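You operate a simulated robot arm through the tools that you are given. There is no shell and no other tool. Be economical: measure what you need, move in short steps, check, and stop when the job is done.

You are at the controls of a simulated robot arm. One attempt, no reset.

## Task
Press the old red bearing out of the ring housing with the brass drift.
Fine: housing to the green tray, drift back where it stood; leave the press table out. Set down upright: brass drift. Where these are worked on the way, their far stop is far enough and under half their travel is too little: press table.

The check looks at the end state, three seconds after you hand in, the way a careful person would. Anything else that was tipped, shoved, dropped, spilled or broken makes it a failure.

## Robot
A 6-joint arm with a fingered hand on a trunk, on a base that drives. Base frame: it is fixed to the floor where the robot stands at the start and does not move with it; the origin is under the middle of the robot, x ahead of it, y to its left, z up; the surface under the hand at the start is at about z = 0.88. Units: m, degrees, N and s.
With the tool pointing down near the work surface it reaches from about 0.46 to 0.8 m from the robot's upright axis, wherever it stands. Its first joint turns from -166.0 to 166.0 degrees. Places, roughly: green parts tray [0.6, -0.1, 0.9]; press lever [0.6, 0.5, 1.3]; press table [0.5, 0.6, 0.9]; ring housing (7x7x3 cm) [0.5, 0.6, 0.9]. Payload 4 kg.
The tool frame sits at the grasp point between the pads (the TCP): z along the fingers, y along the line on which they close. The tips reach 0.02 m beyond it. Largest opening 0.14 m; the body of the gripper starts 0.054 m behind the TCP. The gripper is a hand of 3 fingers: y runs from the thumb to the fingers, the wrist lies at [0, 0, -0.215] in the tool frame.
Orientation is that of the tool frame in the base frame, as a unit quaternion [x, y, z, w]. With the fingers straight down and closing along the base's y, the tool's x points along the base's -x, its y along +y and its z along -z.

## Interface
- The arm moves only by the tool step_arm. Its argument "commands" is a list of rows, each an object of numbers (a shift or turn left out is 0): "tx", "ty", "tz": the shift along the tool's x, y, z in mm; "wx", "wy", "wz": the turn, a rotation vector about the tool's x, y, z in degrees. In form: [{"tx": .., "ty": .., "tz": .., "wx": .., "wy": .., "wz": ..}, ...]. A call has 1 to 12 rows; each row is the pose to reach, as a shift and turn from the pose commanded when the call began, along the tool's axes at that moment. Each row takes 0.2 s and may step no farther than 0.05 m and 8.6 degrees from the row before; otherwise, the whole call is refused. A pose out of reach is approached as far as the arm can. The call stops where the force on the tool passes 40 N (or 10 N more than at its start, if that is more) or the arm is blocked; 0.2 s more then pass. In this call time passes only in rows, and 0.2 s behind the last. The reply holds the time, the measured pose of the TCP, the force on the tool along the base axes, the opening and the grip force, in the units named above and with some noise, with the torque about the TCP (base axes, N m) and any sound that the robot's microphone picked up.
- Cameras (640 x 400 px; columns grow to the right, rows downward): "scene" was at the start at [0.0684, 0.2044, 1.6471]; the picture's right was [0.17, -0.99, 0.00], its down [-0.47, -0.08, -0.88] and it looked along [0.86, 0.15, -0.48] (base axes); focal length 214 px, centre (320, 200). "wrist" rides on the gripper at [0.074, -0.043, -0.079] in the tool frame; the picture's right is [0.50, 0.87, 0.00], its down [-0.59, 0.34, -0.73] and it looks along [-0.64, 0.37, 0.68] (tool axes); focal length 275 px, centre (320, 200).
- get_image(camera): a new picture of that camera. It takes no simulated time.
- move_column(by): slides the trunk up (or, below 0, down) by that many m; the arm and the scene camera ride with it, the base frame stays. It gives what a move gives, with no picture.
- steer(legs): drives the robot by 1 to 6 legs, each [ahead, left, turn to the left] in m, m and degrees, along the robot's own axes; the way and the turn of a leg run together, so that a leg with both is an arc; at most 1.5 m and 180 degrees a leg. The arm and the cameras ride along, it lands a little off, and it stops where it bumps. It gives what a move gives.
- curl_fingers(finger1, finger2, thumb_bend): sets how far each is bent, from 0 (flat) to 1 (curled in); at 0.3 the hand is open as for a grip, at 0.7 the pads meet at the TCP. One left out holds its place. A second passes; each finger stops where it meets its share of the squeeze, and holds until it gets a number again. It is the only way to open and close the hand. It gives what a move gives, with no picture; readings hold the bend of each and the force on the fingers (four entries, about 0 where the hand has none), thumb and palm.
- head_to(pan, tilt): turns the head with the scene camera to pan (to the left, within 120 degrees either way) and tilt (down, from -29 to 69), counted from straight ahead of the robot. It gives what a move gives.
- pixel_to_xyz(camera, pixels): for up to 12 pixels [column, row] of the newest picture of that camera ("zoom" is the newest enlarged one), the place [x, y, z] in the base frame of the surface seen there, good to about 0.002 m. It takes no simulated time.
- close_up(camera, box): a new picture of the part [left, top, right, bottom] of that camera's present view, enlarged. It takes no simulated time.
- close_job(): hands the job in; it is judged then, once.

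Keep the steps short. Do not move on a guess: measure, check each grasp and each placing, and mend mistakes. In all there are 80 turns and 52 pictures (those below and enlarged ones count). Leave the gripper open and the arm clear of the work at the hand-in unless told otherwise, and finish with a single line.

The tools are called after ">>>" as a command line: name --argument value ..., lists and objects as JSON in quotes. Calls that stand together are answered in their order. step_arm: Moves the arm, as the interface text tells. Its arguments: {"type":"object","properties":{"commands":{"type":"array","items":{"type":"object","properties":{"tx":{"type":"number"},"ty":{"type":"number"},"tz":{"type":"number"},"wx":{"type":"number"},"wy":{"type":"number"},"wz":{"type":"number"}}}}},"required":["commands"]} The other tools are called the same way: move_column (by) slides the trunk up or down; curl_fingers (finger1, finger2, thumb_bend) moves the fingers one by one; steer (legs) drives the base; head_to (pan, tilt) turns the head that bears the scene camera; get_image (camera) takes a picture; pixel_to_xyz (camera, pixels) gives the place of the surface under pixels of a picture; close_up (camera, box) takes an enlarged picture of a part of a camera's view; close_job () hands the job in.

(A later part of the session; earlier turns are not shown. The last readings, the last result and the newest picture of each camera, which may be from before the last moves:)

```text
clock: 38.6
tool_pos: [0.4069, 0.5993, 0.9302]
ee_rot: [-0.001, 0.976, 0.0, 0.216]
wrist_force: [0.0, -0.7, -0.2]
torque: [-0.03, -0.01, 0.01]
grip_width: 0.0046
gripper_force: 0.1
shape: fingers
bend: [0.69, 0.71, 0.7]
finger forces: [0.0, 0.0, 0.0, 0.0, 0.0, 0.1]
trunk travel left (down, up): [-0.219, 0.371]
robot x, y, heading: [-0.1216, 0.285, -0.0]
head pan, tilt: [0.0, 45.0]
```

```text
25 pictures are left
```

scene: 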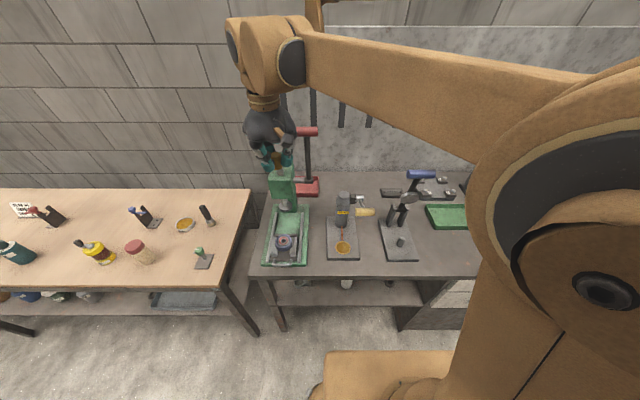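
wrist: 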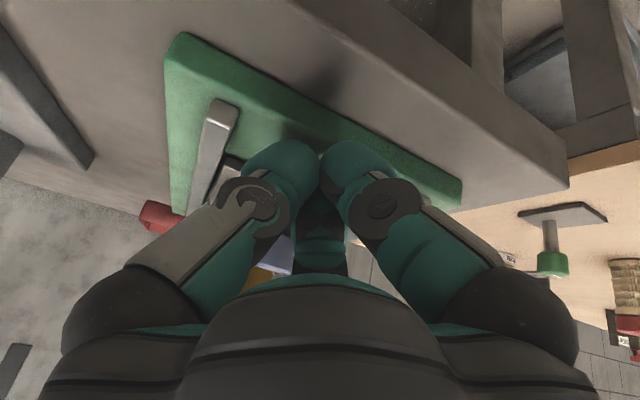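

The drift keeps the same place in view (about 262,280), so the table is moving with the hand, at low force. I continue toward the far stop.

>>> step_arm --commands '[{"tx": -5.44, "tz": 2.54}, {"tx": -10.9, "tz": 5.1}, {"tx": -16.3, "tz": 7.6}, {"tx": -21.8, "tz": 10.2}, {"tx": -27.2, "tz": 12.7}, {"tx": -32.6, "tz": 15.2}, {"tx": -38.1, "tz": 17.8}, {"tx": -43.5, "tz": 20.3}, {"tx": -48.9, "tz": 22.8}, {"tx": -54.4, "tz": 25.4}]'

>>> get_image --camera "wrist"

```text
clock: 40.8
tool_pos: [0.4672, 0.6008, 0.9306]
ee_rot: [-0.001, 0.976, 0.0, 0.216]
wrist_force: [0.3, 0.5, 0.1]
torque: [-0.03, 0.01, -0.01]
grip_width: 0.0044
gripper_force: 0.0
shape: fingers
bend: [0.69, 0.71, 0.7]
finger forces: [0.0, 0.0, 0.0, 0.1, 0.1, 0.0]
trunk travel left (down, up): [-0.219, 0.371]
robot x, y, heading: [-0.1191, 0.2791, 0.1]
head pan, tilt: [0.0, 45.0]
```

```text
24 pictures are left
```

wrist: 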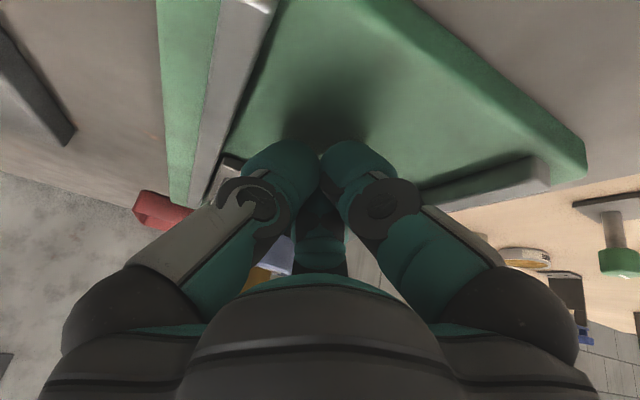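

Table is well in. I go on with 3 mm rows until the stop is felt.

>>> step_arm --commands '[{"tx": -2.7, "tz": 1.27}, {"tx": -5.44, "tz": 2.54}, {"tx": -8.2, "tz": 3.8}, {"tx": -10.9, "tz": 5.1}, {"tx": -13.6, "tz": 6.3}, {"tx": -16.3, "tz": 7.6}, {"tx": -19, "tz": 8.9}, {"tx": -21.8, "tz": 10.2}, {"tx": -24.5, "tz": 11.4}, {"tx": -27.2, "tz": 12.7}, {"tx": -29.9, "tz": 14}, {"tx": -32.6, "tz": 15.2}]'

```text
clock: 43.4
tool_pos: [0.4981, 0.6026, 0.9318]
ee_rot: [-0.003, 0.976, 0.001, 0.217]
wrist_force: [-24.6, 7.7, 0.0]
torque: [-0.01, 0.04, 0.1]
grip_width: 0.0094
gripper_force: 16.9
shape: fingers
bend: [0.67, 0.72, 0.68]
finger forces: [0.0, 34.7, 0.0, 0.0, 0.1, 0.0]
trunk travel left (down, up): [-0.219, 0.371]
robot x, y, heading: [-0.1209, 0.2808, 0.1]
head pan, tilt: [0.0, 45.0]
```

Reaction of 25 N: the table is at its far stop. I withdraw straight back, then up and aside to look.

>>> step_arm --commands '[{"tx": 18, "tz": -8.5}, {"tx": 54, "tz": -25.4}, {"tx": 90, "tz": -42}, {"tx": 75, "tz": -85}, {"tx": 58, "tz": -128}, {"tx": 40, "tz": -170}, {"tx": 30, "ty": -40, "tz": -190}, {"tx": 30, "ty": -88, "tz": -190}, {"tx": 30, "ty": -136, "tz": -190}, {"tx": 30, "ty": -184, "tz": -190}, {"tx": 30, "ty": -232, "tz": -190}, {"tx": 30, "ty": -280, "tz": -190}]'

>>> close_up --camera "scene" --box '[260, 110, 380, 250]'

```text
clock: 46.0
tool_pos: [0.3956, 0.3197, 1.0924]
ee_rot: [-0.001, 0.976, 0.001, 0.216]
wrist_force: [-0.8, 0.0, -0.2]
torque: [0.0, 0.03, 0.01]
grip_width: 0.0054
gripper_force: 0.0
shape: fingers
bend: [0.69, 0.71, 0.69]
finger forces: [0.0, 0.0, 0.0, 0.0, 0.1, 0.1]
trunk travel left (down, up): [-0.219, 0.371]
robot x, y, heading: [-0.1219, 0.2834, 0.1]
head pan, tilt: [0.0, 45.0]
```

```text
2.86 times, centred on (320, 180) of scene
```

zoom: 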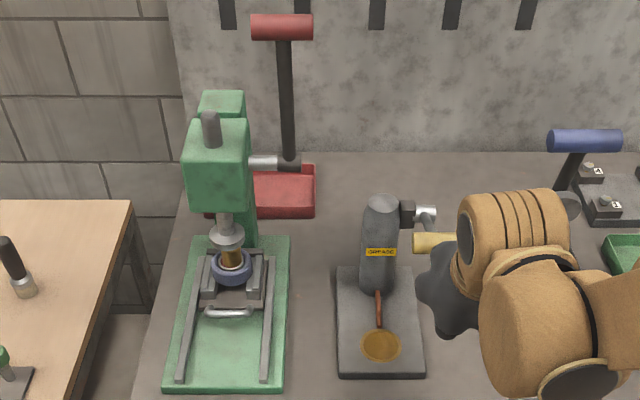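

The drift stands upright right under the ram, table fully in. Next: the lever (red handle at about 0.587,0.512,1.325, axis along y). I raise the hand and take out the lean, then drive forward 8 cm for reach.

>>> step_arm --commands '[{"tx": -18.5, "tz": -39.6}, {"tx": -37, "tz": -79}, {"tx": -55.5, "tz": -119, "wy": 4}, {"tx": -74, "tz": -158, "wy": 8}, {"tx": -92.5, "tz": -198, "wy": 12}, {"tx": -111, "tz": -238, "wy": 16}, {"tx": -129.5, "tz": -277, "wy": 20}, {"tx": -148, "tz": -317, "wy": 25}]'

>>> curl_fingers --finger1 0.3 --finger2 0.3 --thumb_bend 0.3

>>> step_arm --commands '[{"wz": 8.2}, {"wz": 16.4}, {"wz": 24.6}, {"wz": 32.8}, {"wz": 41}, {"wz": 49.2}, {"wz": 57.4}, {"wz": 65.6}, {"wz": 73.8}, {"wz": 82}, {"wz": 90}]'

>>> steer --legs '[[0.08, 0, 0]]'

```text
clock: 47.8
tool_pos: [0.3977, 0.3204, 1.444]
ee_rot: [-0.001, 1.0, 0.0, -0.001]
wrist_force: [-0.1, -0.8, -0.3]
torque: [0.02, 0.03, 0.02]
grip_width: 0.0052
gripper_force: 0.0
shape: fingers
bend: [0.69, 0.71, 0.69]
finger forces: [0.0, 0.1, 0.1, 0.0, 0.0, 0.0]
trunk travel left (down, up): [-0.219, 0.371]
robot x, y, heading: [-0.1229, 0.283, 0.2]
head pan, tilt: [0.0, 45.0]
```

```text
clock: 48.8
tool_pos: [0.3952, 0.3211, 1.4438]
ee_rot: [-0.001, 1.0, -0.001, 0.0]
wrist_force: [0.0, 0.3, 0.5]
torque: [0.01, 0.02, 0.01]
grip_width: 0.1238
gripper_force: 0.0
shape: fingers
bend: [0.3, 0.3, 0.3]
finger forces: [0.1, 0.0, 0.0, 0.1, 0.0, 0.0]
trunk travel left (down, up): [-0.219, 0.371]
robot x, y, heading: [-0.1175, 0.2833, 0.1]
head pan, tilt: [0.0, 45.0]
```

```text
clock: 51.2
tool_pos: [0.3956, 0.3201, 1.4399]
ee_rot: [0.707, 0.707, 0.0, 0.0]
wrist_force: [-0.1, -0.9, 0.7]
torque: [0.0, 0.03, 0.02]
grip_width: 0.1239
gripper_force: 0.1
shape: fingers
bend: [0.3, 0.3, 0.3]
finger forces: [0.0, 0.1, 0.0, 0.0, 0.0, 0.1]
trunk travel left (down, up): [-0.219, 0.371]
robot x, y, heading: [-0.121, 0.2789, 0.1]
head pan, tilt: [0.0, 45.0]
```

```text
clock: 52.3
tool_pos: [0.4788, 0.3185, 1.4397]
ee_rot: [0.707, 0.707, 0.0, -0.001]
wrist_force: [-1.1, -0.4, 0.0]
torque: [-0.02, 0.0, -0.04]
grip_width: 0.1244
gripper_force: 0.1
shape: fingers
bend: [0.3, 0.3, 0.3]
finger forces: [0.1, 0.0, 0.0, 0.0, 0.0, 0.1]
trunk travel left (down, up): [-0.219, 0.371]
robot x, y, heading: [-0.0375, 0.2801, -0.3]
head pan, tilt: [0.0, 45.0]
```

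Hand is turned so that thumb and fingers straddle along x. I move it above the lever handle at z≈1.44 and look.

>>> step_arm --commands '[{"tx": 39, "ty": 23}, {"tx": 78, "ty": 47}, {"tx": 116, "ty": 70}, {"tx": 155, "ty": 94}, {"tx": 194, "ty": 117}]'

>>> get_image --camera "wrist"

>>> close_up --camera "scene" --box '[230, 50, 390, 200]'

```text
clock: 53.5
tool_pos: [0.6002, 0.5123, 1.4359]
ee_rot: [0.707, 0.707, -0.001, -0.001]
wrist_force: [0.4, -0.4, -0.7]
torque: [-0.02, 0.03, -0.05]
grip_width: 0.1243
gripper_force: 0.1
shape: fingers
bend: [0.3, 0.3, 0.3]
finger forces: [0.0, 0.1, 0.0, 0.0, 0.0, 0.0]
trunk travel left (down, up): [-0.219, 0.371]
robot x, y, heading: [-0.0351, 0.2809, -0.1]
head pan, tilt: [0.0, 45.0]
```

```text
22 pictures are left
```

wrist: 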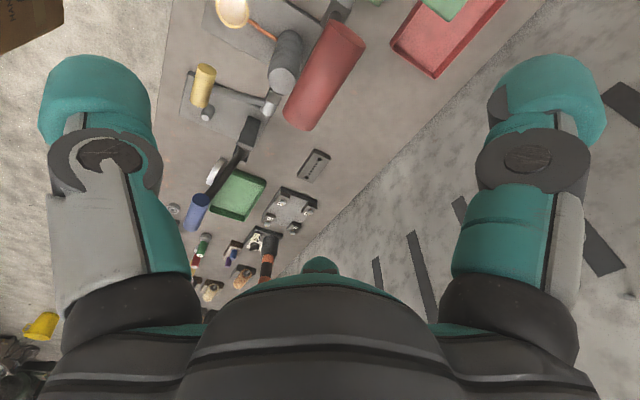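

```text
2.67 times, centred on (310, 125) of scene
```

zoom: 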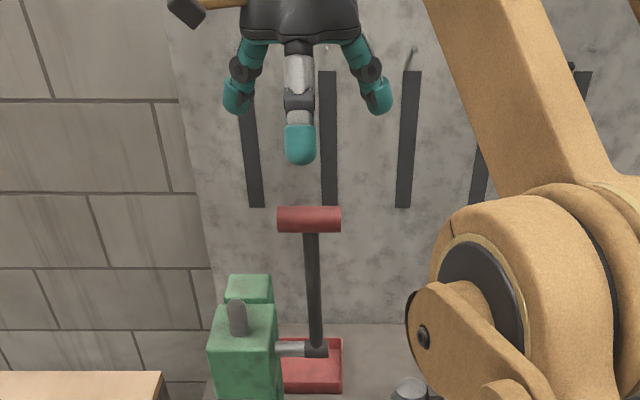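

The handle is squarely under the hand, thumb on the robot side. I lower over it and close.

>>> pixel_to_xyz --camera "wrist" --pixels '[[325, 75], [300, 125], [350, 40], [312, 75], [340, 80], [316, 108]]'

>>> step_arm --commands '[{"tz": 40}, {"tz": 80}, {"tz": 108}]'

>>> curl_fingers --finger1 0.6 --finger2 0.6 --thumb_bend 0.6

>>> close_up --camera "scene" --box '[250, 80, 350, 180]'

```text
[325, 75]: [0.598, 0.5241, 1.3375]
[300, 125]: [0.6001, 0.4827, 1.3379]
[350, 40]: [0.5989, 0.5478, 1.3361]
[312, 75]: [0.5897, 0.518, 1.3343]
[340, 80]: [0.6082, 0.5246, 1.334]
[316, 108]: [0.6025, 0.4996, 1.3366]
```

```text
clock: 54.3
tool_pos: [0.5972, 0.5134, 1.3293]
ee_rot: [0.707, 0.707, -0.001, 0.0]
wrist_force: [-0.1, 0.2, 0.6]
torque: [0.0, 0.01, 0.0]
grip_width: 0.1242
gripper_force: 0.0
shape: fingers
bend: [0.3, 0.3, 0.3]
finger forces: [0.0, 0.1, 0.0, 0.0, 0.0, 0.0]
trunk travel left (down, up): [-0.219, 0.371]
robot x, y, heading: [-0.0353, 0.2813, 0.2]
head pan, tilt: [0.0, 45.0]
```

```text
clock: 55.3
tool_pos: [0.5974, 0.5121, 1.3289]
ee_rot: [0.707, 0.707, 0.0, 0.0]
wrist_force: [1.6, 0.5, -1.4]
torque: [0.03, -0.01, -0.01]
grip_width: 0.0361
gripper_force: 2.7
shape: fingers
bend: [0.59, 0.59, 0.59]
finger forces: [1.6, 1.8, 0.1, 0.0, 1.7, 0.1]
trunk travel left (down, up): [-0.219, 0.371]
robot x, y, heading: [-0.0412, 0.2806, -0.1]
head pan, tilt: [0.0, 45.0]
```

```text
4.00 times, centred on (300, 130) of scene
```

zoom: 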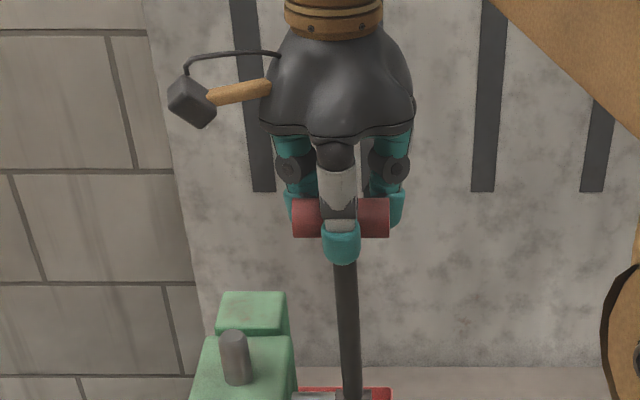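

All three fingers touch the handle. I squeeze firmer, then draw the lever along its arc (pivot about x 0.614, z 1.131, radius 0.195) the first 20°.

>>> curl_fingers --finger1 0.68 --finger2 0.68 --thumb_bend 0.68

>>> step_arm --commands '[{"ty": -8.5, "tz": 0.9}, {"ty": -16.9, "tz": 2}, {"ty": -25.2, "tz": 3.6}, {"ty": -33.5, "tz": 5.5}, {"ty": -41.6, "tz": 7.9}, {"ty": -49.7, "tz": 10.5}, {"ty": -57.6, "tz": 13.5}, {"ty": -65.5, "tz": 16.8}]'

```text
clock: 56.3
tool_pos: [0.5979, 0.5127, 1.3293]
ee_rot: [0.707, 0.707, 0.001, 0.001]
wrist_force: [1.2, 0.0, -3.4]
torque: [-0.01, -0.03, -0.02]
grip_width: 0.0312
gripper_force: 18.6
shape: fingers
bend: [0.61, 0.61, 0.61]
finger forces: [9.5, 9.5, 0.0, 0.0, 17.9, 0.0]
trunk travel left (down, up): [-0.219, 0.371]
robot x, y, heading: [-0.0368, 0.282, 0.0]
head pan, tilt: [0.0, 45.0]
```

```text
clock: 58.1
tool_pos: [0.5341, 0.5133, 1.313]
ee_rot: [0.708, 0.706, -0.001, 0.0]
wrist_force: [15.5, 0.8, -15.6]
torque: [0.0, -0.53, 0.03]
grip_width: 0.0317
gripper_force: 22.7
shape: fingers
bend: [0.62, 0.62, 0.61]
finger forces: [14.1, 15.1, 0.1, 0.1, 15.7, 0.0]
trunk travel left (down, up): [-0.219, 0.371]
robot x, y, heading: [-0.0339, 0.2813, -0.0]
head pan, tilt: [0.0, 45.0]
```

Lever follows; the reaction points +x and down (15 N each), so my arc is a bit high. I look at lever and ram.

>>> close_up --camera "scene" --box '[230, 90, 370, 230]'

```text
2.86 times, centred on (300, 160) of scene
```

zoom: 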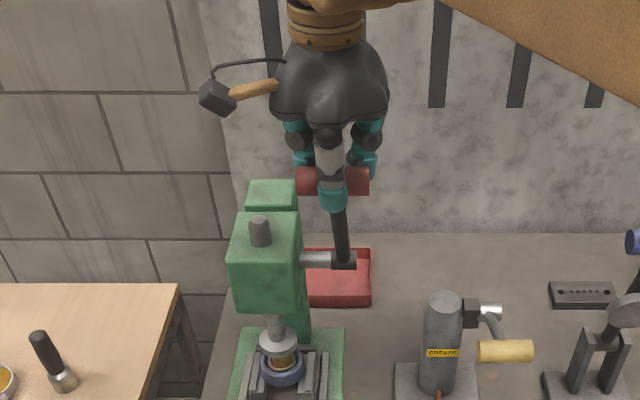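

The ram has come down almost to the drift. I continue the arc to about 45°, 3 mm lower.

>>> step_arm --commands '[{"ty": -7.5, "tz": 6}, {"ty": -15.1, "tz": 10.7}, {"ty": -22.3, "tz": 15}, {"ty": -29.5, "tz": 19.7}, {"ty": -36.3, "tz": 25}, {"ty": -43.1, "tz": 30}, {"ty": -49.5, "tz": 36}, {"ty": -55.7, "tz": 42}]'

```text
clock: 59.9
tool_pos: [0.4791, 0.5121, 1.2719]
ee_rot: [0.707, 0.707, -0.001, -0.001]
wrist_force: [17.9, -0.7, -7.3]
torque: [-0.01, -0.38, 0.02]
grip_width: 0.0319
gripper_force: 23.6
shape: fingers
bend: [0.62, 0.62, 0.6]
finger forces: [16.7, 16.5, 0.1, 0.1, 14.2, 0.1]
trunk travel left (down, up): [-0.219, 0.371]
robot x, y, heading: [-0.0369, 0.2799, 0.2]
head pan, tilt: [0.0, 45.0]
```

About 44° now, force still around 20 N. I continue to about 64°.

>>> step_arm --commands '[{"ty": -6, "tz": 6}, {"ty": -11.6, "tz": 12.4}, {"ty": -17, "tz": 19}, {"ty": -22.1, "tz": 25.8}, {"ty": -26.8, "tz": 32.8}, {"ty": -31.3, "tz": 40}, {"ty": -35.4, "tz": 47.4}, {"ty": -39.3, "tz": 54.9}]'

>>> close_up --camera "scene" --box '[230, 110, 370, 250]'

```text
clock: 61.7
tool_pos: [0.4398, 0.5127, 1.2157]
ee_rot: [0.707, 0.707, -0.001, -0.001]
wrist_force: [31.7, -1.6, -9.7]
torque: [-0.04, -0.67, -0.04]
grip_width: 0.0303
gripper_force: 27.3
shape: fingers
bend: [0.62, 0.62, 0.61]
finger forces: [22.1, 20.5, 0.1, 0.0, 11.4, 0.0]
trunk travel left (down, up): [-0.219, 0.371]
robot x, y, heading: [-0.0362, 0.2836, 0.2]
head pan, tilt: [0.0, 45.0]
```

```text
2.86 times, centred on (300, 180) of scene
```

zoom: 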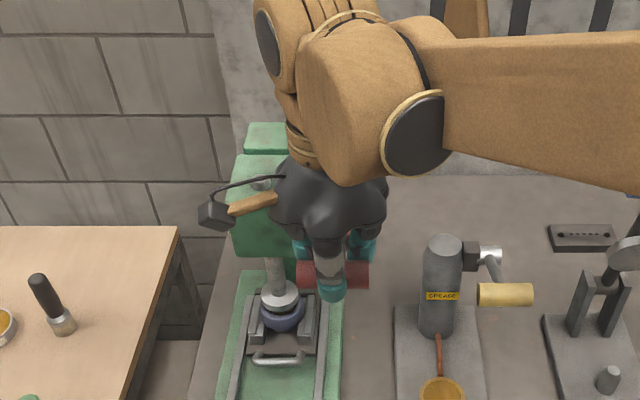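

The ram disc is nearly on the housing. The reaction is mostly radial (my radius a bit wide), so I shift 5 mm inward while continuing down.

>>> step_arm --commands '[{"ty": 1, "tz": 8}, {"ty": -2, "tz": 17}, {"ty": -4, "tz": 25}, {"ty": -6, "tz": 33}, {"ty": -8, "tz": 41}, {"ty": -10, "tz": 49}, {"ty": -11, "tz": 57}, {"ty": -12, "tz": 65}]'

>>> close_up --camera "scene" --box '[230, 130, 350, 250]'

```text
clock: 63.1
tool_pos: [0.4287, 0.5123, 1.1729]
ee_rot: [0.708, 0.706, 0.002, 0.0]
wrist_force: [14.4, 2.7, 34.9]
torque: [0.0, -0.46, 0.07]
grip_width: 0.0294
gripper_force: 31.2
shape: fingers
bend: [0.62, 0.62, 0.61]
finger forces: [19.8, 24.4, 0.0, 0.0, 17.5, 0.1]
trunk travel left (down, up): [-0.219, 0.371]
robot x, y, heading: [-0.0339, 0.2844, -0.1]
head pan, tilt: [0.0, 45.0]
stopped in row 6: the force on the tool passed its limit at 52 N (the readings are from after the stop); the commanded pose is now the measured one
```

```text
3.33 times, centred on (290, 190) of scene
```

zoom: 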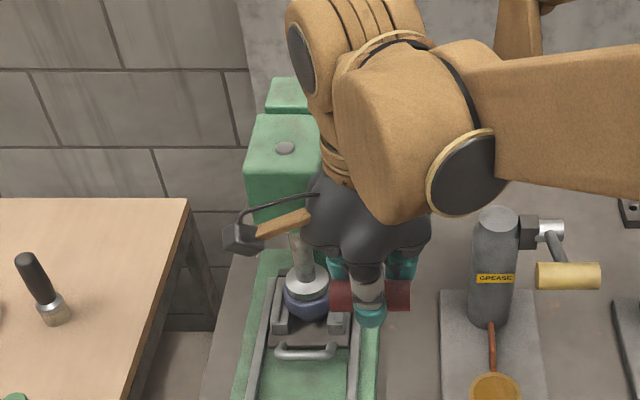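

Firm upward reaction (35 N) at about 77°. I check the ram disc height against the housing.

>>> pixel_to_xyz --camera "zoom" --pixels '[[306, 284], [306, 290], [306, 295], [306, 299], [306, 305], [292, 288], [320, 290], [306, 318], [306, 270]]'

```text
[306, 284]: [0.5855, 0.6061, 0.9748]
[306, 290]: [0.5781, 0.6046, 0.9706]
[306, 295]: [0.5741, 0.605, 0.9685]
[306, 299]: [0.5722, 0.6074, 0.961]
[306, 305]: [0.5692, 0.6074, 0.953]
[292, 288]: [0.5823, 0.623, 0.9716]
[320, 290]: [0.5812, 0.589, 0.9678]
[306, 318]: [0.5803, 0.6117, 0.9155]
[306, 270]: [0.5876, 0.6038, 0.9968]
```

Ram face is at about 0.960, still some millimetres above the housing top (0.955). I push on in small steps.

>>> step_arm --commands '[{"ty": -1, "tz": 4}, {"ty": -2, "tz": 8}, {"ty": -2.5, "tz": 12}, {"ty": -3, "tz": 16}]'

```text
clock: 63.4
tool_pos: [0.4294, 0.5112, 1.1733]
ee_rot: [0.708, 0.706, 0.003, 0.003]
wrist_force: [10.6, 2.3, 37.4]
torque: [-0.03, -0.31, 0.08]
grip_width: 0.0297
gripper_force: 31.2
shape: fingers
bend: [0.62, 0.63, 0.61]
finger forces: [19.0, 23.5, 0.0, 0.0, 20.0, 0.0]
trunk travel left (down, up): [-0.219, 0.371]
robot x, y, heading: [-0.0363, 0.2819, -0.0]
head pan, tilt: [0.0, 45.0]
stopped in row 1: the force on the tool passed its limit at 53 N (the readings are from after the stop); the commanded pose is now the measured one
```

It doesn't move further: the stack has bottomed, which fits the bearing resting on the table plate below the housing (drift 33 mm vs. housing 30 mm). I bring the lever back up along the same arc.

>>> step_arm --commands '[{"ty": 4.5, "tz": -21}, {"ty": 11, "tz": -43}, {"ty": 19, "tz": -58}, {"ty": 29, "tz": -73}, {"ty": 39, "tz": -87}, {"ty": 50, "tz": -99}, {"ty": 63, "tz": -111}, {"ty": 76, "tz": -121}, {"ty": 90, "tz": -131}, {"ty": 105, "tz": -140}, {"ty": 121, "tz": -147}, {"ty": 137, "tz": -152}]'

>>> step_arm --commands '[{"ty": 8, "tz": -2}, {"ty": 16, "tz": -3}, {"ty": 24, "tz": -4}, {"ty": 31, "tz": -4}]'

>>> close_up --camera "scene" --box '[230, 100, 350, 250]'

```text
clock: 65.4
tool_pos: [0.5046, 0.5119, 1.3058]
ee_rot: [0.707, 0.707, 0.003, 0.001]
wrist_force: [-25.5, -0.2, 31.8]
torque: [0.02, 1.44, -0.02]
grip_width: 0.0242
gripper_force: 20.6
shape: fingers
bend: [0.68, 0.68, 0.59]
finger forces: [0.0, 0.1, 0.0, 0.0, 40.9, 0.1]
trunk travel left (down, up): [-0.219, 0.371]
robot x, y, heading: [-0.0372, 0.2826, 0.1]
head pan, tilt: [0.0, 45.0]
stopped in row 10: the force on the tool passed its limit at 51 N (the readings are from after the stop); the commanded pose is now the measured one
```

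```text
clock: 65.8
tool_pos: [0.5087, 0.5133, 1.3085]
ee_rot: [0.706, 0.708, 0.002, 0.001]
wrist_force: [-27.5, -1.9, 33.5]
torque: [-0.05, 1.48, 0.07]
grip_width: 0.0236
gripper_force: 21.1
shape: fingers
bend: [0.68, 0.68, 0.6]
finger forces: [0.0, 0.0, 0.1, 0.0, 42.9, 0.0]
trunk travel left (down, up): [-0.219, 0.371]
robot x, y, heading: [-0.0372, 0.2814, 0.1]
head pan, tilt: [0.0, 45.0]
stopped in row 1: the force on the tool passed its limit at 52 N (the readings are from after the stop); the commanded pose is now the measured one
```

```text
2.67 times, centred on (290, 175) of scene
```

zoom: 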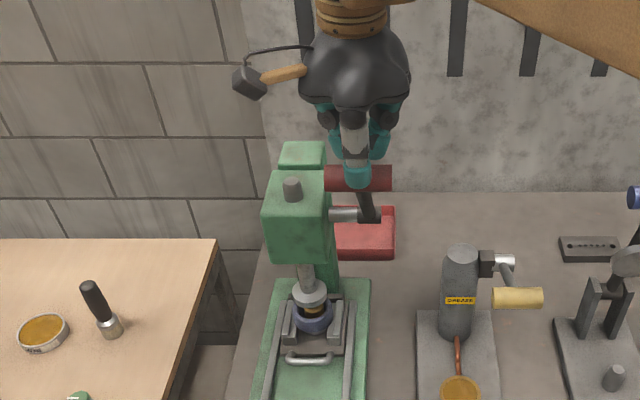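

The handle slid partly out of the fingers; only the thumb bears on it now. I measure where the handle and ram/drift are.

>>> pixel_to_xyz --camera "zoom" --pixels '[[335, 178], [382, 178], [335, 168], [335, 188], [368, 200], [310, 296], [311, 304], [312, 309], [313, 314], [313, 322], [306, 309], [319, 309]]'

```text
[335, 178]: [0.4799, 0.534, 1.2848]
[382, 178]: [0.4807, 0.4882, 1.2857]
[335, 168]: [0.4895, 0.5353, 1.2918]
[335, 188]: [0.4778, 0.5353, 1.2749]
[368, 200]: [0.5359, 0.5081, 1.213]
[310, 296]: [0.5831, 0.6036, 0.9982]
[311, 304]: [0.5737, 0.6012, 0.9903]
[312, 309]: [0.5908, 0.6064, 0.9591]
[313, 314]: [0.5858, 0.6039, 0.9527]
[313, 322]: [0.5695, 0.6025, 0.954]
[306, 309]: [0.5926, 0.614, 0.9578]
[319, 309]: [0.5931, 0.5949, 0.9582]
```

Drift top is now at 0.958 (pressed in) and the ram at about 0.985. The handle sits at (0.490, 1.282). I free the hand upward, open, and re-grip the handle to bring it fully up.

>>> step_arm --commands '[{"tz": -30}, {"tz": -70}, {"tz": -100}]'

>>> curl_fingers --finger1 0.3 --finger2 0.3 --thumb_bend 0.3

>>> close_up --camera "scene" --box '[230, 50, 390, 200]'

```text
clock: 66.6
tool_pos: [0.5177, 0.5126, 1.4058]
ee_rot: [0.706, 0.709, 0.001, 0.0]
wrist_force: [0.9, 0.5, 0.5]
torque: [-0.01, 0.02, 0.0]
grip_width: 0.0079
gripper_force: 0.0
shape: fingers
bend: [0.68, 0.68, 0.68]
finger forces: [0.0, 0.0, 0.0, 0.1, 0.1, 0.1]
trunk travel left (down, up): [-0.219, 0.371]
robot x, y, heading: [-0.0389, 0.2875, 0.3]
head pan, tilt: [0.0, 45.0]
```

```text
clock: 67.6
tool_pos: [0.5177, 0.5131, 1.4047]
ee_rot: [0.707, 0.707, 0.001, 0.0]
wrist_force: [0.1, 0.0, -0.4]
torque: [-0.02, 0.02, -0.02]
grip_width: 0.1241
gripper_force: 0.0
shape: fingers
bend: [0.3, 0.3, 0.3]
finger forces: [0.1, 0.1, 0.1, 0.0, 0.1, 0.0]
trunk travel left (down, up): [-0.219, 0.371]
robot x, y, heading: [-0.0351, 0.2793, 0.1]
head pan, tilt: [0.0, 45.0]
```

```text
2.67 times, centred on (310, 125) of scene
```

zoom: 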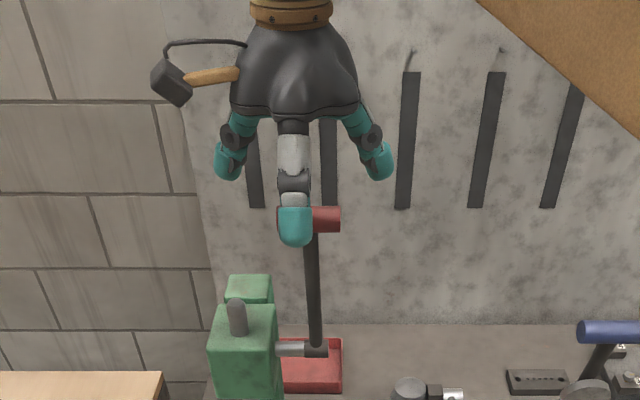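

The lever springs back up by itself, so it's already at its top. Next, pull the table out. I back the robot 8 cm, pre-close the hand to a narrow straddle, lean it back 25° and come down in front of the press.

>>> steer --legs '[[-0.08, 0, 0]]'

>>> curl_fingers --finger1 0.58 --finger2 0.58 --thumb_bend 0.55

>>> step_arm --commands '[{"tx": 12, "tz": 38, "wx": -3}, {"tx": 24, "tz": 76, "wx": -6}, {"tx": 36, "tz": 114, "wx": -9}, {"tx": 48, "tz": 152, "wx": -12}, {"tx": 60, "tz": 190, "wx": -15}, {"tx": 72, "tz": 228, "wx": -18}, {"tx": 82, "tz": 266, "wx": -21}, {"tx": 92, "tz": 305, "wx": -25}]'

>>> get_image --camera "wrist"

```text
clock: 68.7
tool_pos: [0.4353, 0.5119, 1.4063]
ee_rot: [0.707, 0.708, 0.001, 0.001]
wrist_force: [0.2, -0.4, 0.7]
torque: [0.01, -0.02, 0.04]
grip_width: 0.124
gripper_force: 0.0
shape: fingers
bend: [0.3, 0.3, 0.3]
finger forces: [0.0, 0.0, 0.0, 0.0, 0.0, 0.0]
trunk travel left (down, up): [-0.219, 0.371]
robot x, y, heading: [-0.1212, 0.2816, 0.3]
head pan, tilt: [0.0, 45.0]
```

```text
clock: 69.7
tool_pos: [0.4372, 0.5135, 1.4062]
ee_rot: [0.706, 0.708, 0.001, 0.0]
wrist_force: [-0.3, -0.4, 0.1]
torque: [0.0, 0.0, 0.01]
grip_width: 0.0448
gripper_force: 0.1
shape: fingers
bend: [0.57, 0.57, 0.55]
finger forces: [0.1, 0.0, 0.0, 0.0, 0.0, 0.0]
trunk travel left (down, up): [-0.219, 0.371]
robot x, y, heading: [-0.1202, 0.2826, 0.1]
head pan, tilt: [0.0, 45.0]
```

```text
clock: 71.5
tool_pos: [0.4369, 0.607, 1.1011]
ee_rot: [0.689, 0.691, 0.154, 0.153]
wrist_force: [0.5, -0.1, -0.9]
torque: [0.01, 0.01, 0.0]
grip_width: 0.0452
gripper_force: 0.0
shape: fingers
bend: [0.57, 0.57, 0.55]
finger forces: [0.1, 0.0, 0.1, 0.1, 0.1, 0.0]
trunk travel left (down, up): [-0.219, 0.371]
robot x, y, heading: [-0.1204, 0.2811, -0.1]
head pan, tilt: [0.0, 45.0]
```

```text
14 pictures are left
```

wrist: 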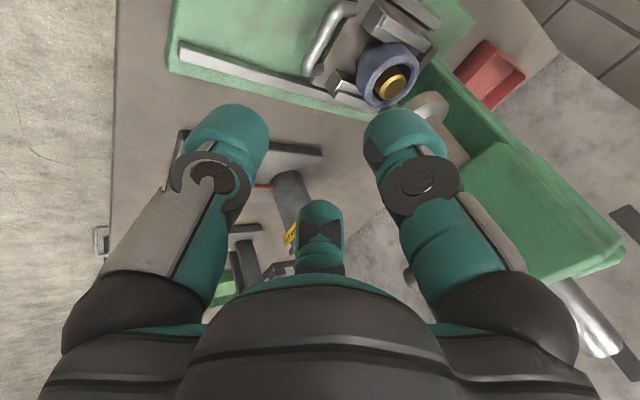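

Great view: table handle at (330,40), housing with the drift's top at (390,85). I measure the handle bar and surroundings.

>>> pixel_to_xyz --camera "wrist" --pixels '[[325, 42], [316, 55], [332, 28], [308, 68], [345, 12], [350, 50], [338, 72], [375, 20], [390, 88], [396, 80], [370, 75], [400, 55]]'

```text
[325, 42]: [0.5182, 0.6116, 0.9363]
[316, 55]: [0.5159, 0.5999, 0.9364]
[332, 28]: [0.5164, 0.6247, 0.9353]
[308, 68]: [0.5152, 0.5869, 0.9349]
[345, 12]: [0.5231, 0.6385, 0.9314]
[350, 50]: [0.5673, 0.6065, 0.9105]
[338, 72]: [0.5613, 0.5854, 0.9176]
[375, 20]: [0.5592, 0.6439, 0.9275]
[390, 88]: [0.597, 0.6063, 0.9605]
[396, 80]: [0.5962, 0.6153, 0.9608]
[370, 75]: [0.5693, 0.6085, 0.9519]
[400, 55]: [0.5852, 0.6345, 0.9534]
```

Bar at x≈0.515, y≈0.605, top 0.936. My approach is nearly along the tool axis. I go down to straddle it, then close gently.

>>> step_arm --commands '[{"ty": 4.5, "tz": 40}, {"ty": 4.5, "tz": 80}, {"ty": 4.5, "tz": 120}, {"ty": 4.5, "tz": 150}, {"ty": 4.5, "tz": 168}, {"ty": 4.5, "tz": 180}]'

>>> curl_fingers --finger1 0.66 --finger2 0.66 --thumb_bend 0.66

>>> get_image --camera "wrist"

```text
clock: 72.9
tool_pos: [0.5143, 0.6061, 0.9414]
ee_rot: [0.689, 0.691, 0.155, 0.154]
wrist_force: [-2.1, 1.3, 26.0]
torque: [0.01, 0.27, 0.0]
grip_width: 0.0416
gripper_force: 11.8
shape: fingers
bend: [0.57, 0.57, 0.56]
finger forces: [4.2, 6.1, 0.0, 0.0, 13.7, 0.0]
trunk travel left (down, up): [-0.219, 0.371]
robot x, y, heading: [-0.1181, 0.2832, 0.3]
head pan, tilt: [0.0, 45.0]
```

```text
clock: 73.9
tool_pos: [0.5165, 0.6054, 0.9396]
ee_rot: [0.69, 0.69, 0.155, 0.153]
wrist_force: [2.3, -5.8, 5.7]
torque: [-0.28, -0.15, 0.12]
grip_width: 0.017
gripper_force: 5.2
shape: fingers
bend: [0.66, 0.62, 0.65]
finger forces: [0.0, 7.9, 0.0, 0.0, 3.3, 0.0]
trunk travel left (down, up): [-0.219, 0.371]
robot x, y, heading: [-0.1142, 0.2846, 0.0]
head pan, tilt: [0.0, 45.0]
```

```text
13 pictures are left
```

wrist: 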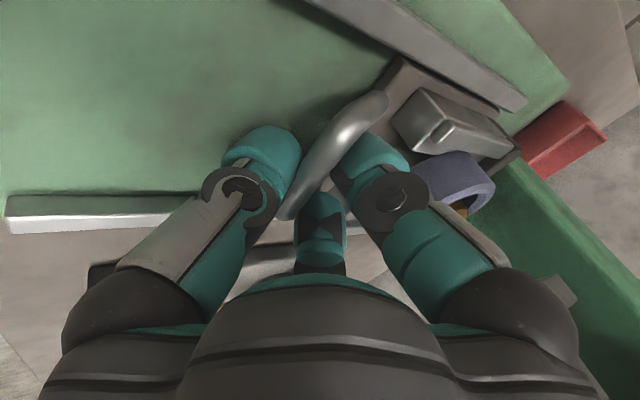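

The bar is caught between thumb and fingers. I pull the table straight out, slowly.

>>> step_arm --commands '[{"ty": -2.7, "tz": -1.3}, {"ty": -5.4, "tz": -2.5}, {"ty": -10.9, "tz": -5.1}, {"ty": -16.3, "tz": -7.6}, {"ty": -21.8, "tz": -10.2}, {"ty": -27.2, "tz": -12.7}, {"ty": -32.6, "tz": -15.2}, {"ty": -38.1, "tz": -17.8}, {"ty": -43.5, "tz": -20.3}, {"ty": -48.9, "tz": -22.8}, {"ty": -54.4, "tz": -25.4}, {"ty": -59.8, "tz": -27.9}]'

>>> step_arm --commands '[{"ty": -5.4, "tz": -2.5}, {"ty": -10.9, "tz": -5.1}, {"ty": -16.3, "tz": -7.6}, {"ty": -21.8, "tz": -10.2}, {"ty": -27.2, "tz": -12.7}, {"ty": -32.6, "tz": -15.2}, {"ty": -36.2, "tz": -16.9}, {"ty": -39.9, "tz": -18.6}, {"ty": -43.5, "tz": -20.3}, {"ty": -47.1, "tz": -22}, {"ty": -50.7, "tz": -23.7}, {"ty": -54.4, "tz": -25.4}]'

```text
clock: 76.5
tool_pos: [0.4507, 0.6049, 0.9398]
ee_rot: [0.69, 0.691, 0.153, 0.152]
wrist_force: [0.1, -5.9, 1.3]
torque: [-0.27, -0.08, 0.08]
grip_width: 0.0177
gripper_force: 5.9
shape: fingers
bend: [0.66, 0.63, 0.64]
finger forces: [0.1, 6.6, 0.0, 0.0, 4.8, 0.0]
trunk travel left (down, up): [-0.219, 0.371]
robot x, y, heading: [-0.12, 0.2815, 0.2]
head pan, tilt: [0.0, 45.0]
```

```text
clock: 79.1
tool_pos: [0.3942, 0.6065, 0.9383]
ee_rot: [0.689, 0.691, 0.155, 0.153]
wrist_force: [27.1, 7.5, 22.9]
torque: [-0.54, -0.83, 0.7]
grip_width: 0.0161
gripper_force: 20.8
shape: fingers
bend: [0.66, 0.62, 0.65]
finger forces: [2.3, 37.6, 0.1, 0.1, 1.8, 0.0]
trunk travel left (down, up): [-0.219, 0.371]
robot x, y, heading: [-0.1206, 0.2837, 0.2]
head pan, tilt: [0.0, 45.0]
```

Out stop reached (27 N). I relieve 4 mm, open the fingers and withdraw along the tool axis.

>>> step_arm --commands '[{"ty": 4, "tz": 1.5}]'

>>> curl_fingers --finger1 0.56 --finger2 0.56 --thumb_bend 0.53

>>> step_arm --commands '[{"tz": -20}, {"tz": -60}, {"tz": -100}, {"tz": -140}, {"tz": -180}]'

>>> get_image --camera "wrist"

```text
clock: 79.5
tool_pos: [0.3944, 0.6061, 0.9388]
ee_rot: [0.69, 0.691, 0.155, 0.153]
wrist_force: [9.8, 1.6, 12.0]
torque: [-0.36, -0.39, 0.24]
grip_width: 0.0164
gripper_force: 13.0
shape: fingers
bend: [0.66, 0.62, 0.65]
finger forces: [0.6, 22.4, 0.0, 0.0, 2.9, 0.0]
trunk travel left (down, up): [-0.219, 0.371]
robot x, y, heading: [-0.1169, 0.2828, -0.1]
head pan, tilt: [0.0, 45.0]
```

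```text
clock: 80.5
tool_pos: [0.3944, 0.6062, 0.9391]
ee_rot: [0.69, 0.69, 0.154, 0.153]
wrist_force: [4.0, 1.0, 10.5]
torque: [-0.12, -0.26, 0.03]
grip_width: 0.042
gripper_force: 7.7
shape: fingers
bend: [0.59, 0.59, 0.53]
finger forces: [6.2, 8.5, 0.0, 0.0, 0.0, 0.0]
trunk travel left (down, up): [-0.219, 0.371]
robot x, y, heading: [-0.1182, 0.2843, -0.0]
head pan, tilt: [0.0, 45.0]
```

```text
clock: 81.7
tool_pos: [0.318, 0.604, 1.1036]
ee_rot: [0.69, 0.69, 0.155, 0.153]
wrist_force: [-0.6, -0.4, 0.9]
torque: [0.0, -0.04, 0.0]
grip_width: 0.0492
gripper_force: 0.1
shape: fingers
bend: [0.56, 0.56, 0.53]
finger forces: [0.1, 0.1, 0.1, 0.0, 0.0, 0.1]
trunk travel left (down, up): [-0.219, 0.371]
robot x, y, heading: [-0.1179, 0.2829, 0.0]
head pan, tilt: [0.0, 45.0]
```

```text
12 pictures are left
```

wrist: 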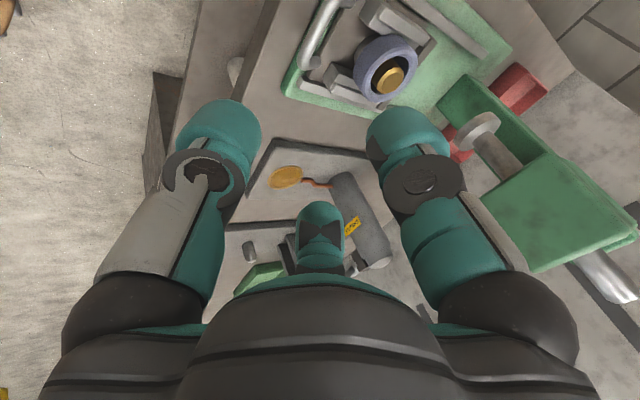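

Table is out, drift stands inside the empty bore. I measure the housing, drift and table.

>>> pixel_to_xyz --camera "wrist" --pixels '[[388, 80], [376, 80], [400, 76], [388, 92], [390, 68], [366, 70], [414, 66], [385, 50], [382, 103], [318, 40], [345, 85], [392, 12]]'

>>> close_up --camera "wrist" --box '[330, 10, 450, 130]'

```text
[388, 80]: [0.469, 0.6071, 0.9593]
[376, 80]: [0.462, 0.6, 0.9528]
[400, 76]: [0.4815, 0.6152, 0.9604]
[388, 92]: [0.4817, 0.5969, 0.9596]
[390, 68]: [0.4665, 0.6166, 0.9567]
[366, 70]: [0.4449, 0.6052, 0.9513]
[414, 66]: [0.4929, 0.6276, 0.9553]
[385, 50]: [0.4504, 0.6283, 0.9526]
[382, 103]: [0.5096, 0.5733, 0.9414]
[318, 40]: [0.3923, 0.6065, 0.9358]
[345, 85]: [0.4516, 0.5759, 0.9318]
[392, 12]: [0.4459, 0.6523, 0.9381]
```

```text
3.33 times, centred on (390, 70) of wrist
```

zoom: 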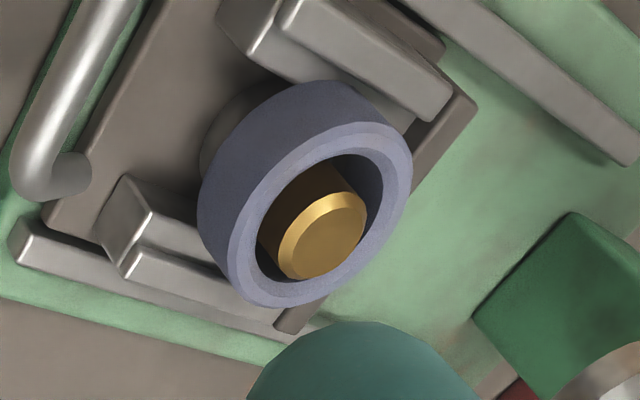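

I see the bearing peeking out grey under the housing, so it is pressed out; the drift stands in the bore slightly off-centre. I measure rim and drift precisely from this zoom.

>>> pixel_to_xyz --camera "zoom" --pixels '[[322, 240], [300, 250], [345, 228], [316, 212], [330, 265], [245, 250], [390, 190], [345, 148], [290, 287], [225, 135], [212, 150], [235, 115]]'

```text
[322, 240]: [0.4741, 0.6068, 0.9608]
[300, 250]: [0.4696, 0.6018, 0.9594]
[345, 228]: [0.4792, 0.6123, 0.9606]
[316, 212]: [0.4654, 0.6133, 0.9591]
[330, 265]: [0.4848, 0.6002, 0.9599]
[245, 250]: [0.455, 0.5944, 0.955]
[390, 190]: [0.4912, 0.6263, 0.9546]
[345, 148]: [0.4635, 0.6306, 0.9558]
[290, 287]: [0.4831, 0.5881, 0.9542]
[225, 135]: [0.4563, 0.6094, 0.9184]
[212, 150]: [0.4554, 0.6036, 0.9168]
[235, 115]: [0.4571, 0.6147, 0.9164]
```

Drift (0.4748,0.6065) clears the bore wall by about 4 mm all round; housing centre (0.473,0.608). So I lift the housing straight off first. I set the hand upright above it, fingers opened.

>>> step_arm --commands '[{"tx": 1, "ty": 25, "tz": -10, "wx": 4}, {"tx": 1, "ty": 50, "tz": 0, "wx": 8}, {"tx": 2, "ty": 75, "tz": 10, "wx": 12}, {"tx": 2, "ty": 100, "tz": 22, "wx": 16}, {"tx": 3, "ty": 125, "tz": 35, "wx": 20}, {"tx": 4, "ty": 149, "tz": 47, "wx": 25}]'

>>> curl_fingers --finger1 0.38 --finger2 0.38 --thumb_bend 0.38

```text
clock: 83.1
tool_pos: [0.4757, 0.6093, 1.1237]
ee_rot: [0.707, 0.708, 0.0, -0.001]
wrist_force: [-0.3, -0.2, 0.0]
torque: [0.02, 0.02, -0.05]
grip_width: 0.0491
gripper_force: 0.1
shape: fingers
bend: [0.56, 0.56, 0.53]
finger forces: [0.1, 0.1, 0.0, 0.1, 0.0, 0.0]
trunk travel left (down, up): [-0.219, 0.371]
robot x, y, heading: [-0.1161, 0.2809, 0.1]
head pan, tilt: [0.0, 45.0]
```

```text
clock: 84.1
tool_pos: [0.4741, 0.6099, 1.1243]
ee_rot: [0.706, 0.708, 0.001, 0.0]
wrist_force: [0.0, -0.3, -0.7]
torque: [0.0, 0.03, -0.02]
grip_width: 0.1008
gripper_force: 0.0
shape: fingers
bend: [0.38, 0.38, 0.38]
finger forces: [0.1, 0.1, 0.0, 0.0, 0.0, 0.0]
trunk travel left (down, up): [-0.219, 0.371]
robot x, y, heading: [-0.1195, 0.2808, 0.2]
head pan, tilt: [0.0, 45.0]
```

Straight down to TCP z≈0.972.

>>> step_arm --commands '[{"ty": -1, "tx": -1, "tz": 40}, {"ty": -1, "tx": -1, "tz": 80}, {"ty": -1, "tx": -1, "tz": 115}, {"ty": -1, "tx": -1, "tz": 138}, {"ty": -1, "tx": -1, "tz": 152}]'

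>>> curl_fingers --finger1 0.45 --finger2 0.45 --thumb_bend 0.45

>>> get_image --camera "wrist"

```text
clock: 85.3
tool_pos: [0.4733, 0.607, 0.9696]
ee_rot: [0.707, 0.708, 0.001, 0.0]
wrist_force: [-0.3, -1.0, 0.3]
torque: [0.0, 0.02, 0.01]
grip_width: 0.1008
gripper_force: 0.0
shape: fingers
bend: [0.38, 0.38, 0.38]
finger forces: [0.0, 0.0, 0.0, 0.1, 0.1, 0.1]
trunk travel left (down, up): [-0.219, 0.371]
robot x, y, heading: [-0.1177, 0.2824, -0.1]
head pan, tilt: [0.0, 45.0]
```

```text
clock: 86.3
tool_pos: [0.4727, 0.6087, 0.9707]
ee_rot: [0.706, 0.708, 0.001, -0.001]
wrist_force: [0.7, 1.1, 1.3]
torque: [0.01, 0.0, 0.0]
grip_width: 0.0797
gripper_force: 0.0
shape: fingers
bend: [0.45, 0.45, 0.45]
finger forces: [0.0, 0.1, 0.1, 0.0, 0.1, 0.1]
trunk travel left (down, up): [-0.219, 0.371]
robot x, y, heading: [-0.1241, 0.282, 0.2]
head pan, tilt: [0.0, 45.0]
```

```text
10 pictures are left
```

wrist: 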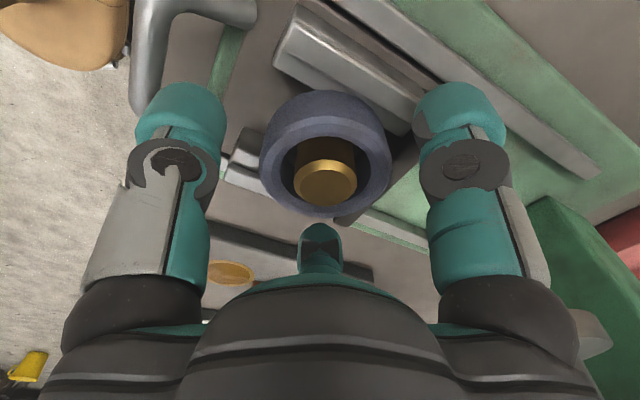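

The housing sits centrally between the three fingers. I close on it.

>>> curl_fingers --finger1 0.56 --finger2 0.56 --thumb_bend 0.56

```text
clock: 87.3
tool_pos: [0.4726, 0.608, 0.9702]
ee_rot: [0.706, 0.708, 0.001, -0.001]
wrist_force: [-0.2, 0.3, -0.3]
torque: [0.02, 0.01, 0.01]
grip_width: 0.0506
gripper_force: 3.1
shape: fingers
bend: [0.54, 0.54, 0.55]
finger forces: [2.3, 2.1, 0.0, 0.1, 2.0, 0.1]
trunk travel left (down, up): [-0.219, 0.371]
robot x, y, heading: [-0.1221, 0.2839, -0.2]
head pan, tilt: [0.0, 45.0]
```

Light even contact. I squeeze firmer, then lift 3 mm to check.

>>> curl_fingers --finger1 0.64 --finger2 0.64 --thumb_bend 0.64

>>> step_arm --commands '[{"tz": -2}, {"tz": -5}, {"tz": -8}]'

>>> get_image --camera "wrist"

```text
clock: 88.3
tool_pos: [0.4725, 0.6094, 0.9704]
ee_rot: [0.707, 0.707, 0.001, 0.0]
wrist_force: [0.0, 0.3, 1.2]
torque: [0.01, -0.04, 0.0]
grip_width: 0.048
gripper_force: 16.9
shape: fingers
bend: [0.55, 0.55, 0.57]
finger forces: [9.5, 9.4, 0.1, 0.0, 14.9, 0.1]
trunk travel left (down, up): [-0.219, 0.371]
robot x, y, heading: [-0.12, 0.2847, -0.0]
head pan, tilt: [0.0, 45.0]
```

```text
clock: 89.1
tool_pos: [0.4714, 0.6085, 0.9793]
ee_rot: [0.706, 0.708, 0.001, -0.002]
wrist_force: [0.1, -0.3, -2.5]
torque: [-0.03, -0.01, -0.03]
grip_width: 0.0483
gripper_force: 16.5
shape: fingers
bend: [0.55, 0.55, 0.57]
finger forces: [9.0, 9.1, 0.1, 0.1, 14.5, 0.0]
trunk travel left (down, up): [-0.219, 0.371]
robot x, y, heading: [-0.1169, 0.2851, 0.1]
head pan, tilt: [0.0, 45.0]
```

```text
9 pictures are left
```

wrist: 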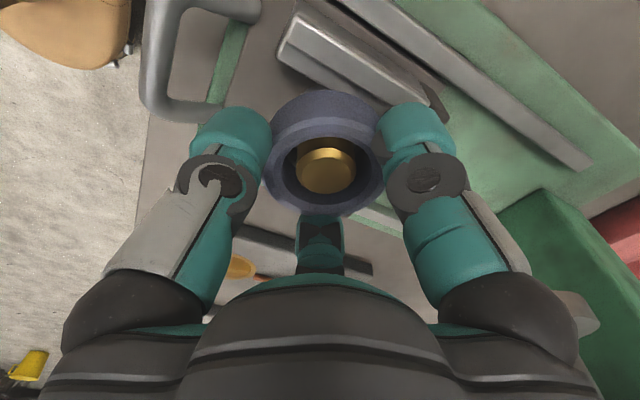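

The housing lifts, the drift stays standing inside. I lift straight up, slowly at first.

>>> step_arm --commands '[{"tz": -8}, {"tz": -16}, {"tz": -24}, {"tz": -32}, {"tz": -45}, {"tz": -80}, {"tz": -120}, {"tz": -160}, {"tz": -200}]'

>>> get_image --camera "wrist"

```text
clock: 91.1
tool_pos: [0.4745, 0.6084, 1.1785]
ee_rot: [0.706, 0.708, 0.002, 0.0]
wrist_force: [0.2, -0.5, -2.4]
torque: [-0.02, 0.02, 0.0]
grip_width: 0.0481
gripper_force: 16.8
shape: fingers
bend: [0.55, 0.55, 0.57]
finger forces: [9.0, 9.2, 0.0, 0.0, 14.4, 0.0]
trunk travel left (down, up): [-0.219, 0.371]
robot x, y, heading: [-0.1177, 0.2835, 0.5]
head pan, tilt: [0.0, 45.0]
```

```text
8 pictures are left
```

wrist: 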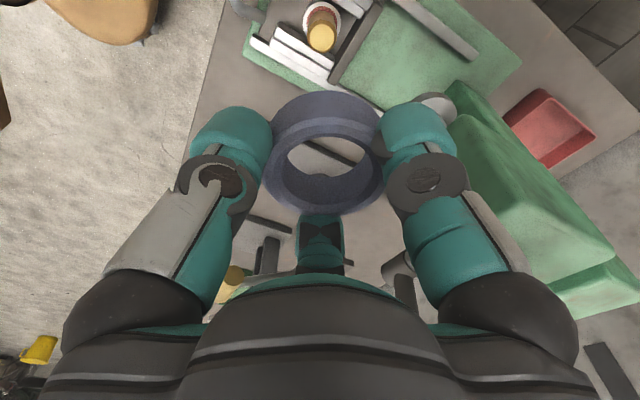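

The bore is empty and the drift stands upright on the old red bearing. I read the drift's place for later, then carry the housing up, back and over toward the tray side.

>>> pixel_to_xyz --camera "wrist" --pixels '[[322, 38], [312, 38], [331, 36], [322, 28], [321, 46], [322, 5], [338, 12]]'

>>> step_arm --commands '[{"ty": -20, "tz": -30}, {"ty": -40, "tz": -60}, {"ty": -60, "tz": -90}, {"ty": -80, "tz": -120}, {"ty": -80, "tx": -40, "tz": -120}, {"ty": -80, "tx": -80, "tz": -120}, {"ty": -80, "tx": -120, "tz": -120}, {"ty": -80, "tx": -160, "tz": -120}, {"ty": -80, "tx": -200, "tz": -120}, {"ty": -80, "tx": -240, "tz": -120}, {"ty": -80, "tx": -280, "tz": -120}, {"ty": -80, "tx": -300, "tz": -120}]'

>>> steer --legs '[[0, -0.2, 0], [0.08, 0, 0]]'

>>> head_to --pan -10 --tilt 45

```text
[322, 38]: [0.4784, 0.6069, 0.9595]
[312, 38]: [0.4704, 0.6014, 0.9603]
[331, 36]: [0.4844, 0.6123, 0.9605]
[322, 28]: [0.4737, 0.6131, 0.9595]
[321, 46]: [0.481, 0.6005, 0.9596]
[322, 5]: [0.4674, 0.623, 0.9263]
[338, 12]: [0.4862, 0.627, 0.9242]
```

```text
clock: 93.7
tool_pos: [0.394, 0.3085, 1.2972]
ee_rot: [0.707, 0.708, 0.0, 0.0]
wrist_force: [0.5, 1.1, -2.9]
torque: [0.01, -0.01, 0.0]
grip_width: 0.0476
gripper_force: 16.5
shape: fingers
bend: [0.55, 0.55, 0.57]
finger forces: [9.6, 9.8, 0.1, 0.1, 14.1, 0.0]
trunk travel left (down, up): [-0.219, 0.371]
robot x, y, heading: [-0.1179, 0.2807, 0.2]
head pan, tilt: [0.0, 45.0]
```

```text
clock: 95.9
tool_pos: [0.4757, 0.1141, 1.2976]
ee_rot: [0.707, 0.708, 0.0, 0.0]
wrist_force: [0.2, 1.0, -3.0]
torque: [0.01, 0.04, -0.01]
grip_width: 0.0478
gripper_force: 17.2
shape: fingers
bend: [0.55, 0.55, 0.57]
finger forces: [9.6, 9.7, 0.0, 0.0, 14.0, 0.0]
trunk travel left (down, up): [-0.219, 0.371]
robot x, y, heading: [-0.0342, 0.0848, 0.2]
head pan, tilt: [0.0, 45.0]
```

```text
clock: 96.6
tool_pos: [0.473, 0.1133, 1.2983]
ee_rot: [0.706, 0.708, 0.001, -0.001]
wrist_force: [0.4, -0.3, -2.8]
torque: [-0.01, 0.02, -0.03]
grip_width: 0.0477
gripper_force: 16.6
shape: fingers
bend: [0.55, 0.55, 0.57]
finger forces: [9.6, 9.7, 0.1, 0.1, 14.1, 0.0]
trunk travel left (down, up): [-0.219, 0.371]
robot x, y, heading: [-0.0366, 0.0868, 0.3]
head pan, tilt: [-10.0, 45.0]
```

Now over the tray (about 0.647,-0.115) at height, then down to z≈1.08 and look.

>>> step_arm --commands '[{"ty": 28, "tx": -38}, {"ty": 57, "tx": -76}, {"ty": 86, "tx": -114}, {"ty": 115, "tx": -152}, {"ty": 143, "tx": -190}, {"ty": 173, "tx": -228}, {"ty": 173, "tx": -228, "tz": 45}, {"ty": 173, "tx": -228, "tz": 90}, {"ty": 173, "tx": -228, "tz": 135}, {"ty": 173, "tx": -228, "tz": 180}, {"ty": 173, "tx": -228, "tz": 220}]'

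>>> get_image --camera "wrist"

```text
clock: 99.0
tool_pos: [0.6478, -0.1133, 1.0777]
ee_rot: [0.706, 0.708, 0.0, 0.0]
wrist_force: [0.4, -0.7, -2.7]
torque: [-0.02, 0.02, -0.01]
grip_width: 0.0474
gripper_force: 16.9
shape: fingers
bend: [0.55, 0.55, 0.58]
finger forces: [10.4, 10.1, 0.0, 0.1, 13.5, 0.1]
trunk travel left (down, up): [-0.219, 0.371]
robot x, y, heading: [-0.0369, 0.0847, -0.1]
head pan, tilt: [-10.0, 45.0]
```

```text
7 pictures are left
```

wrist: 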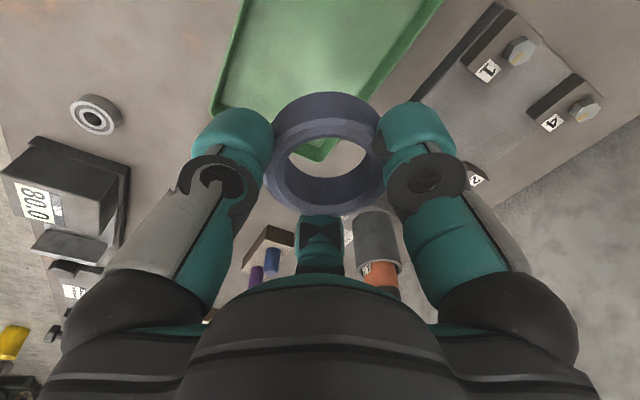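

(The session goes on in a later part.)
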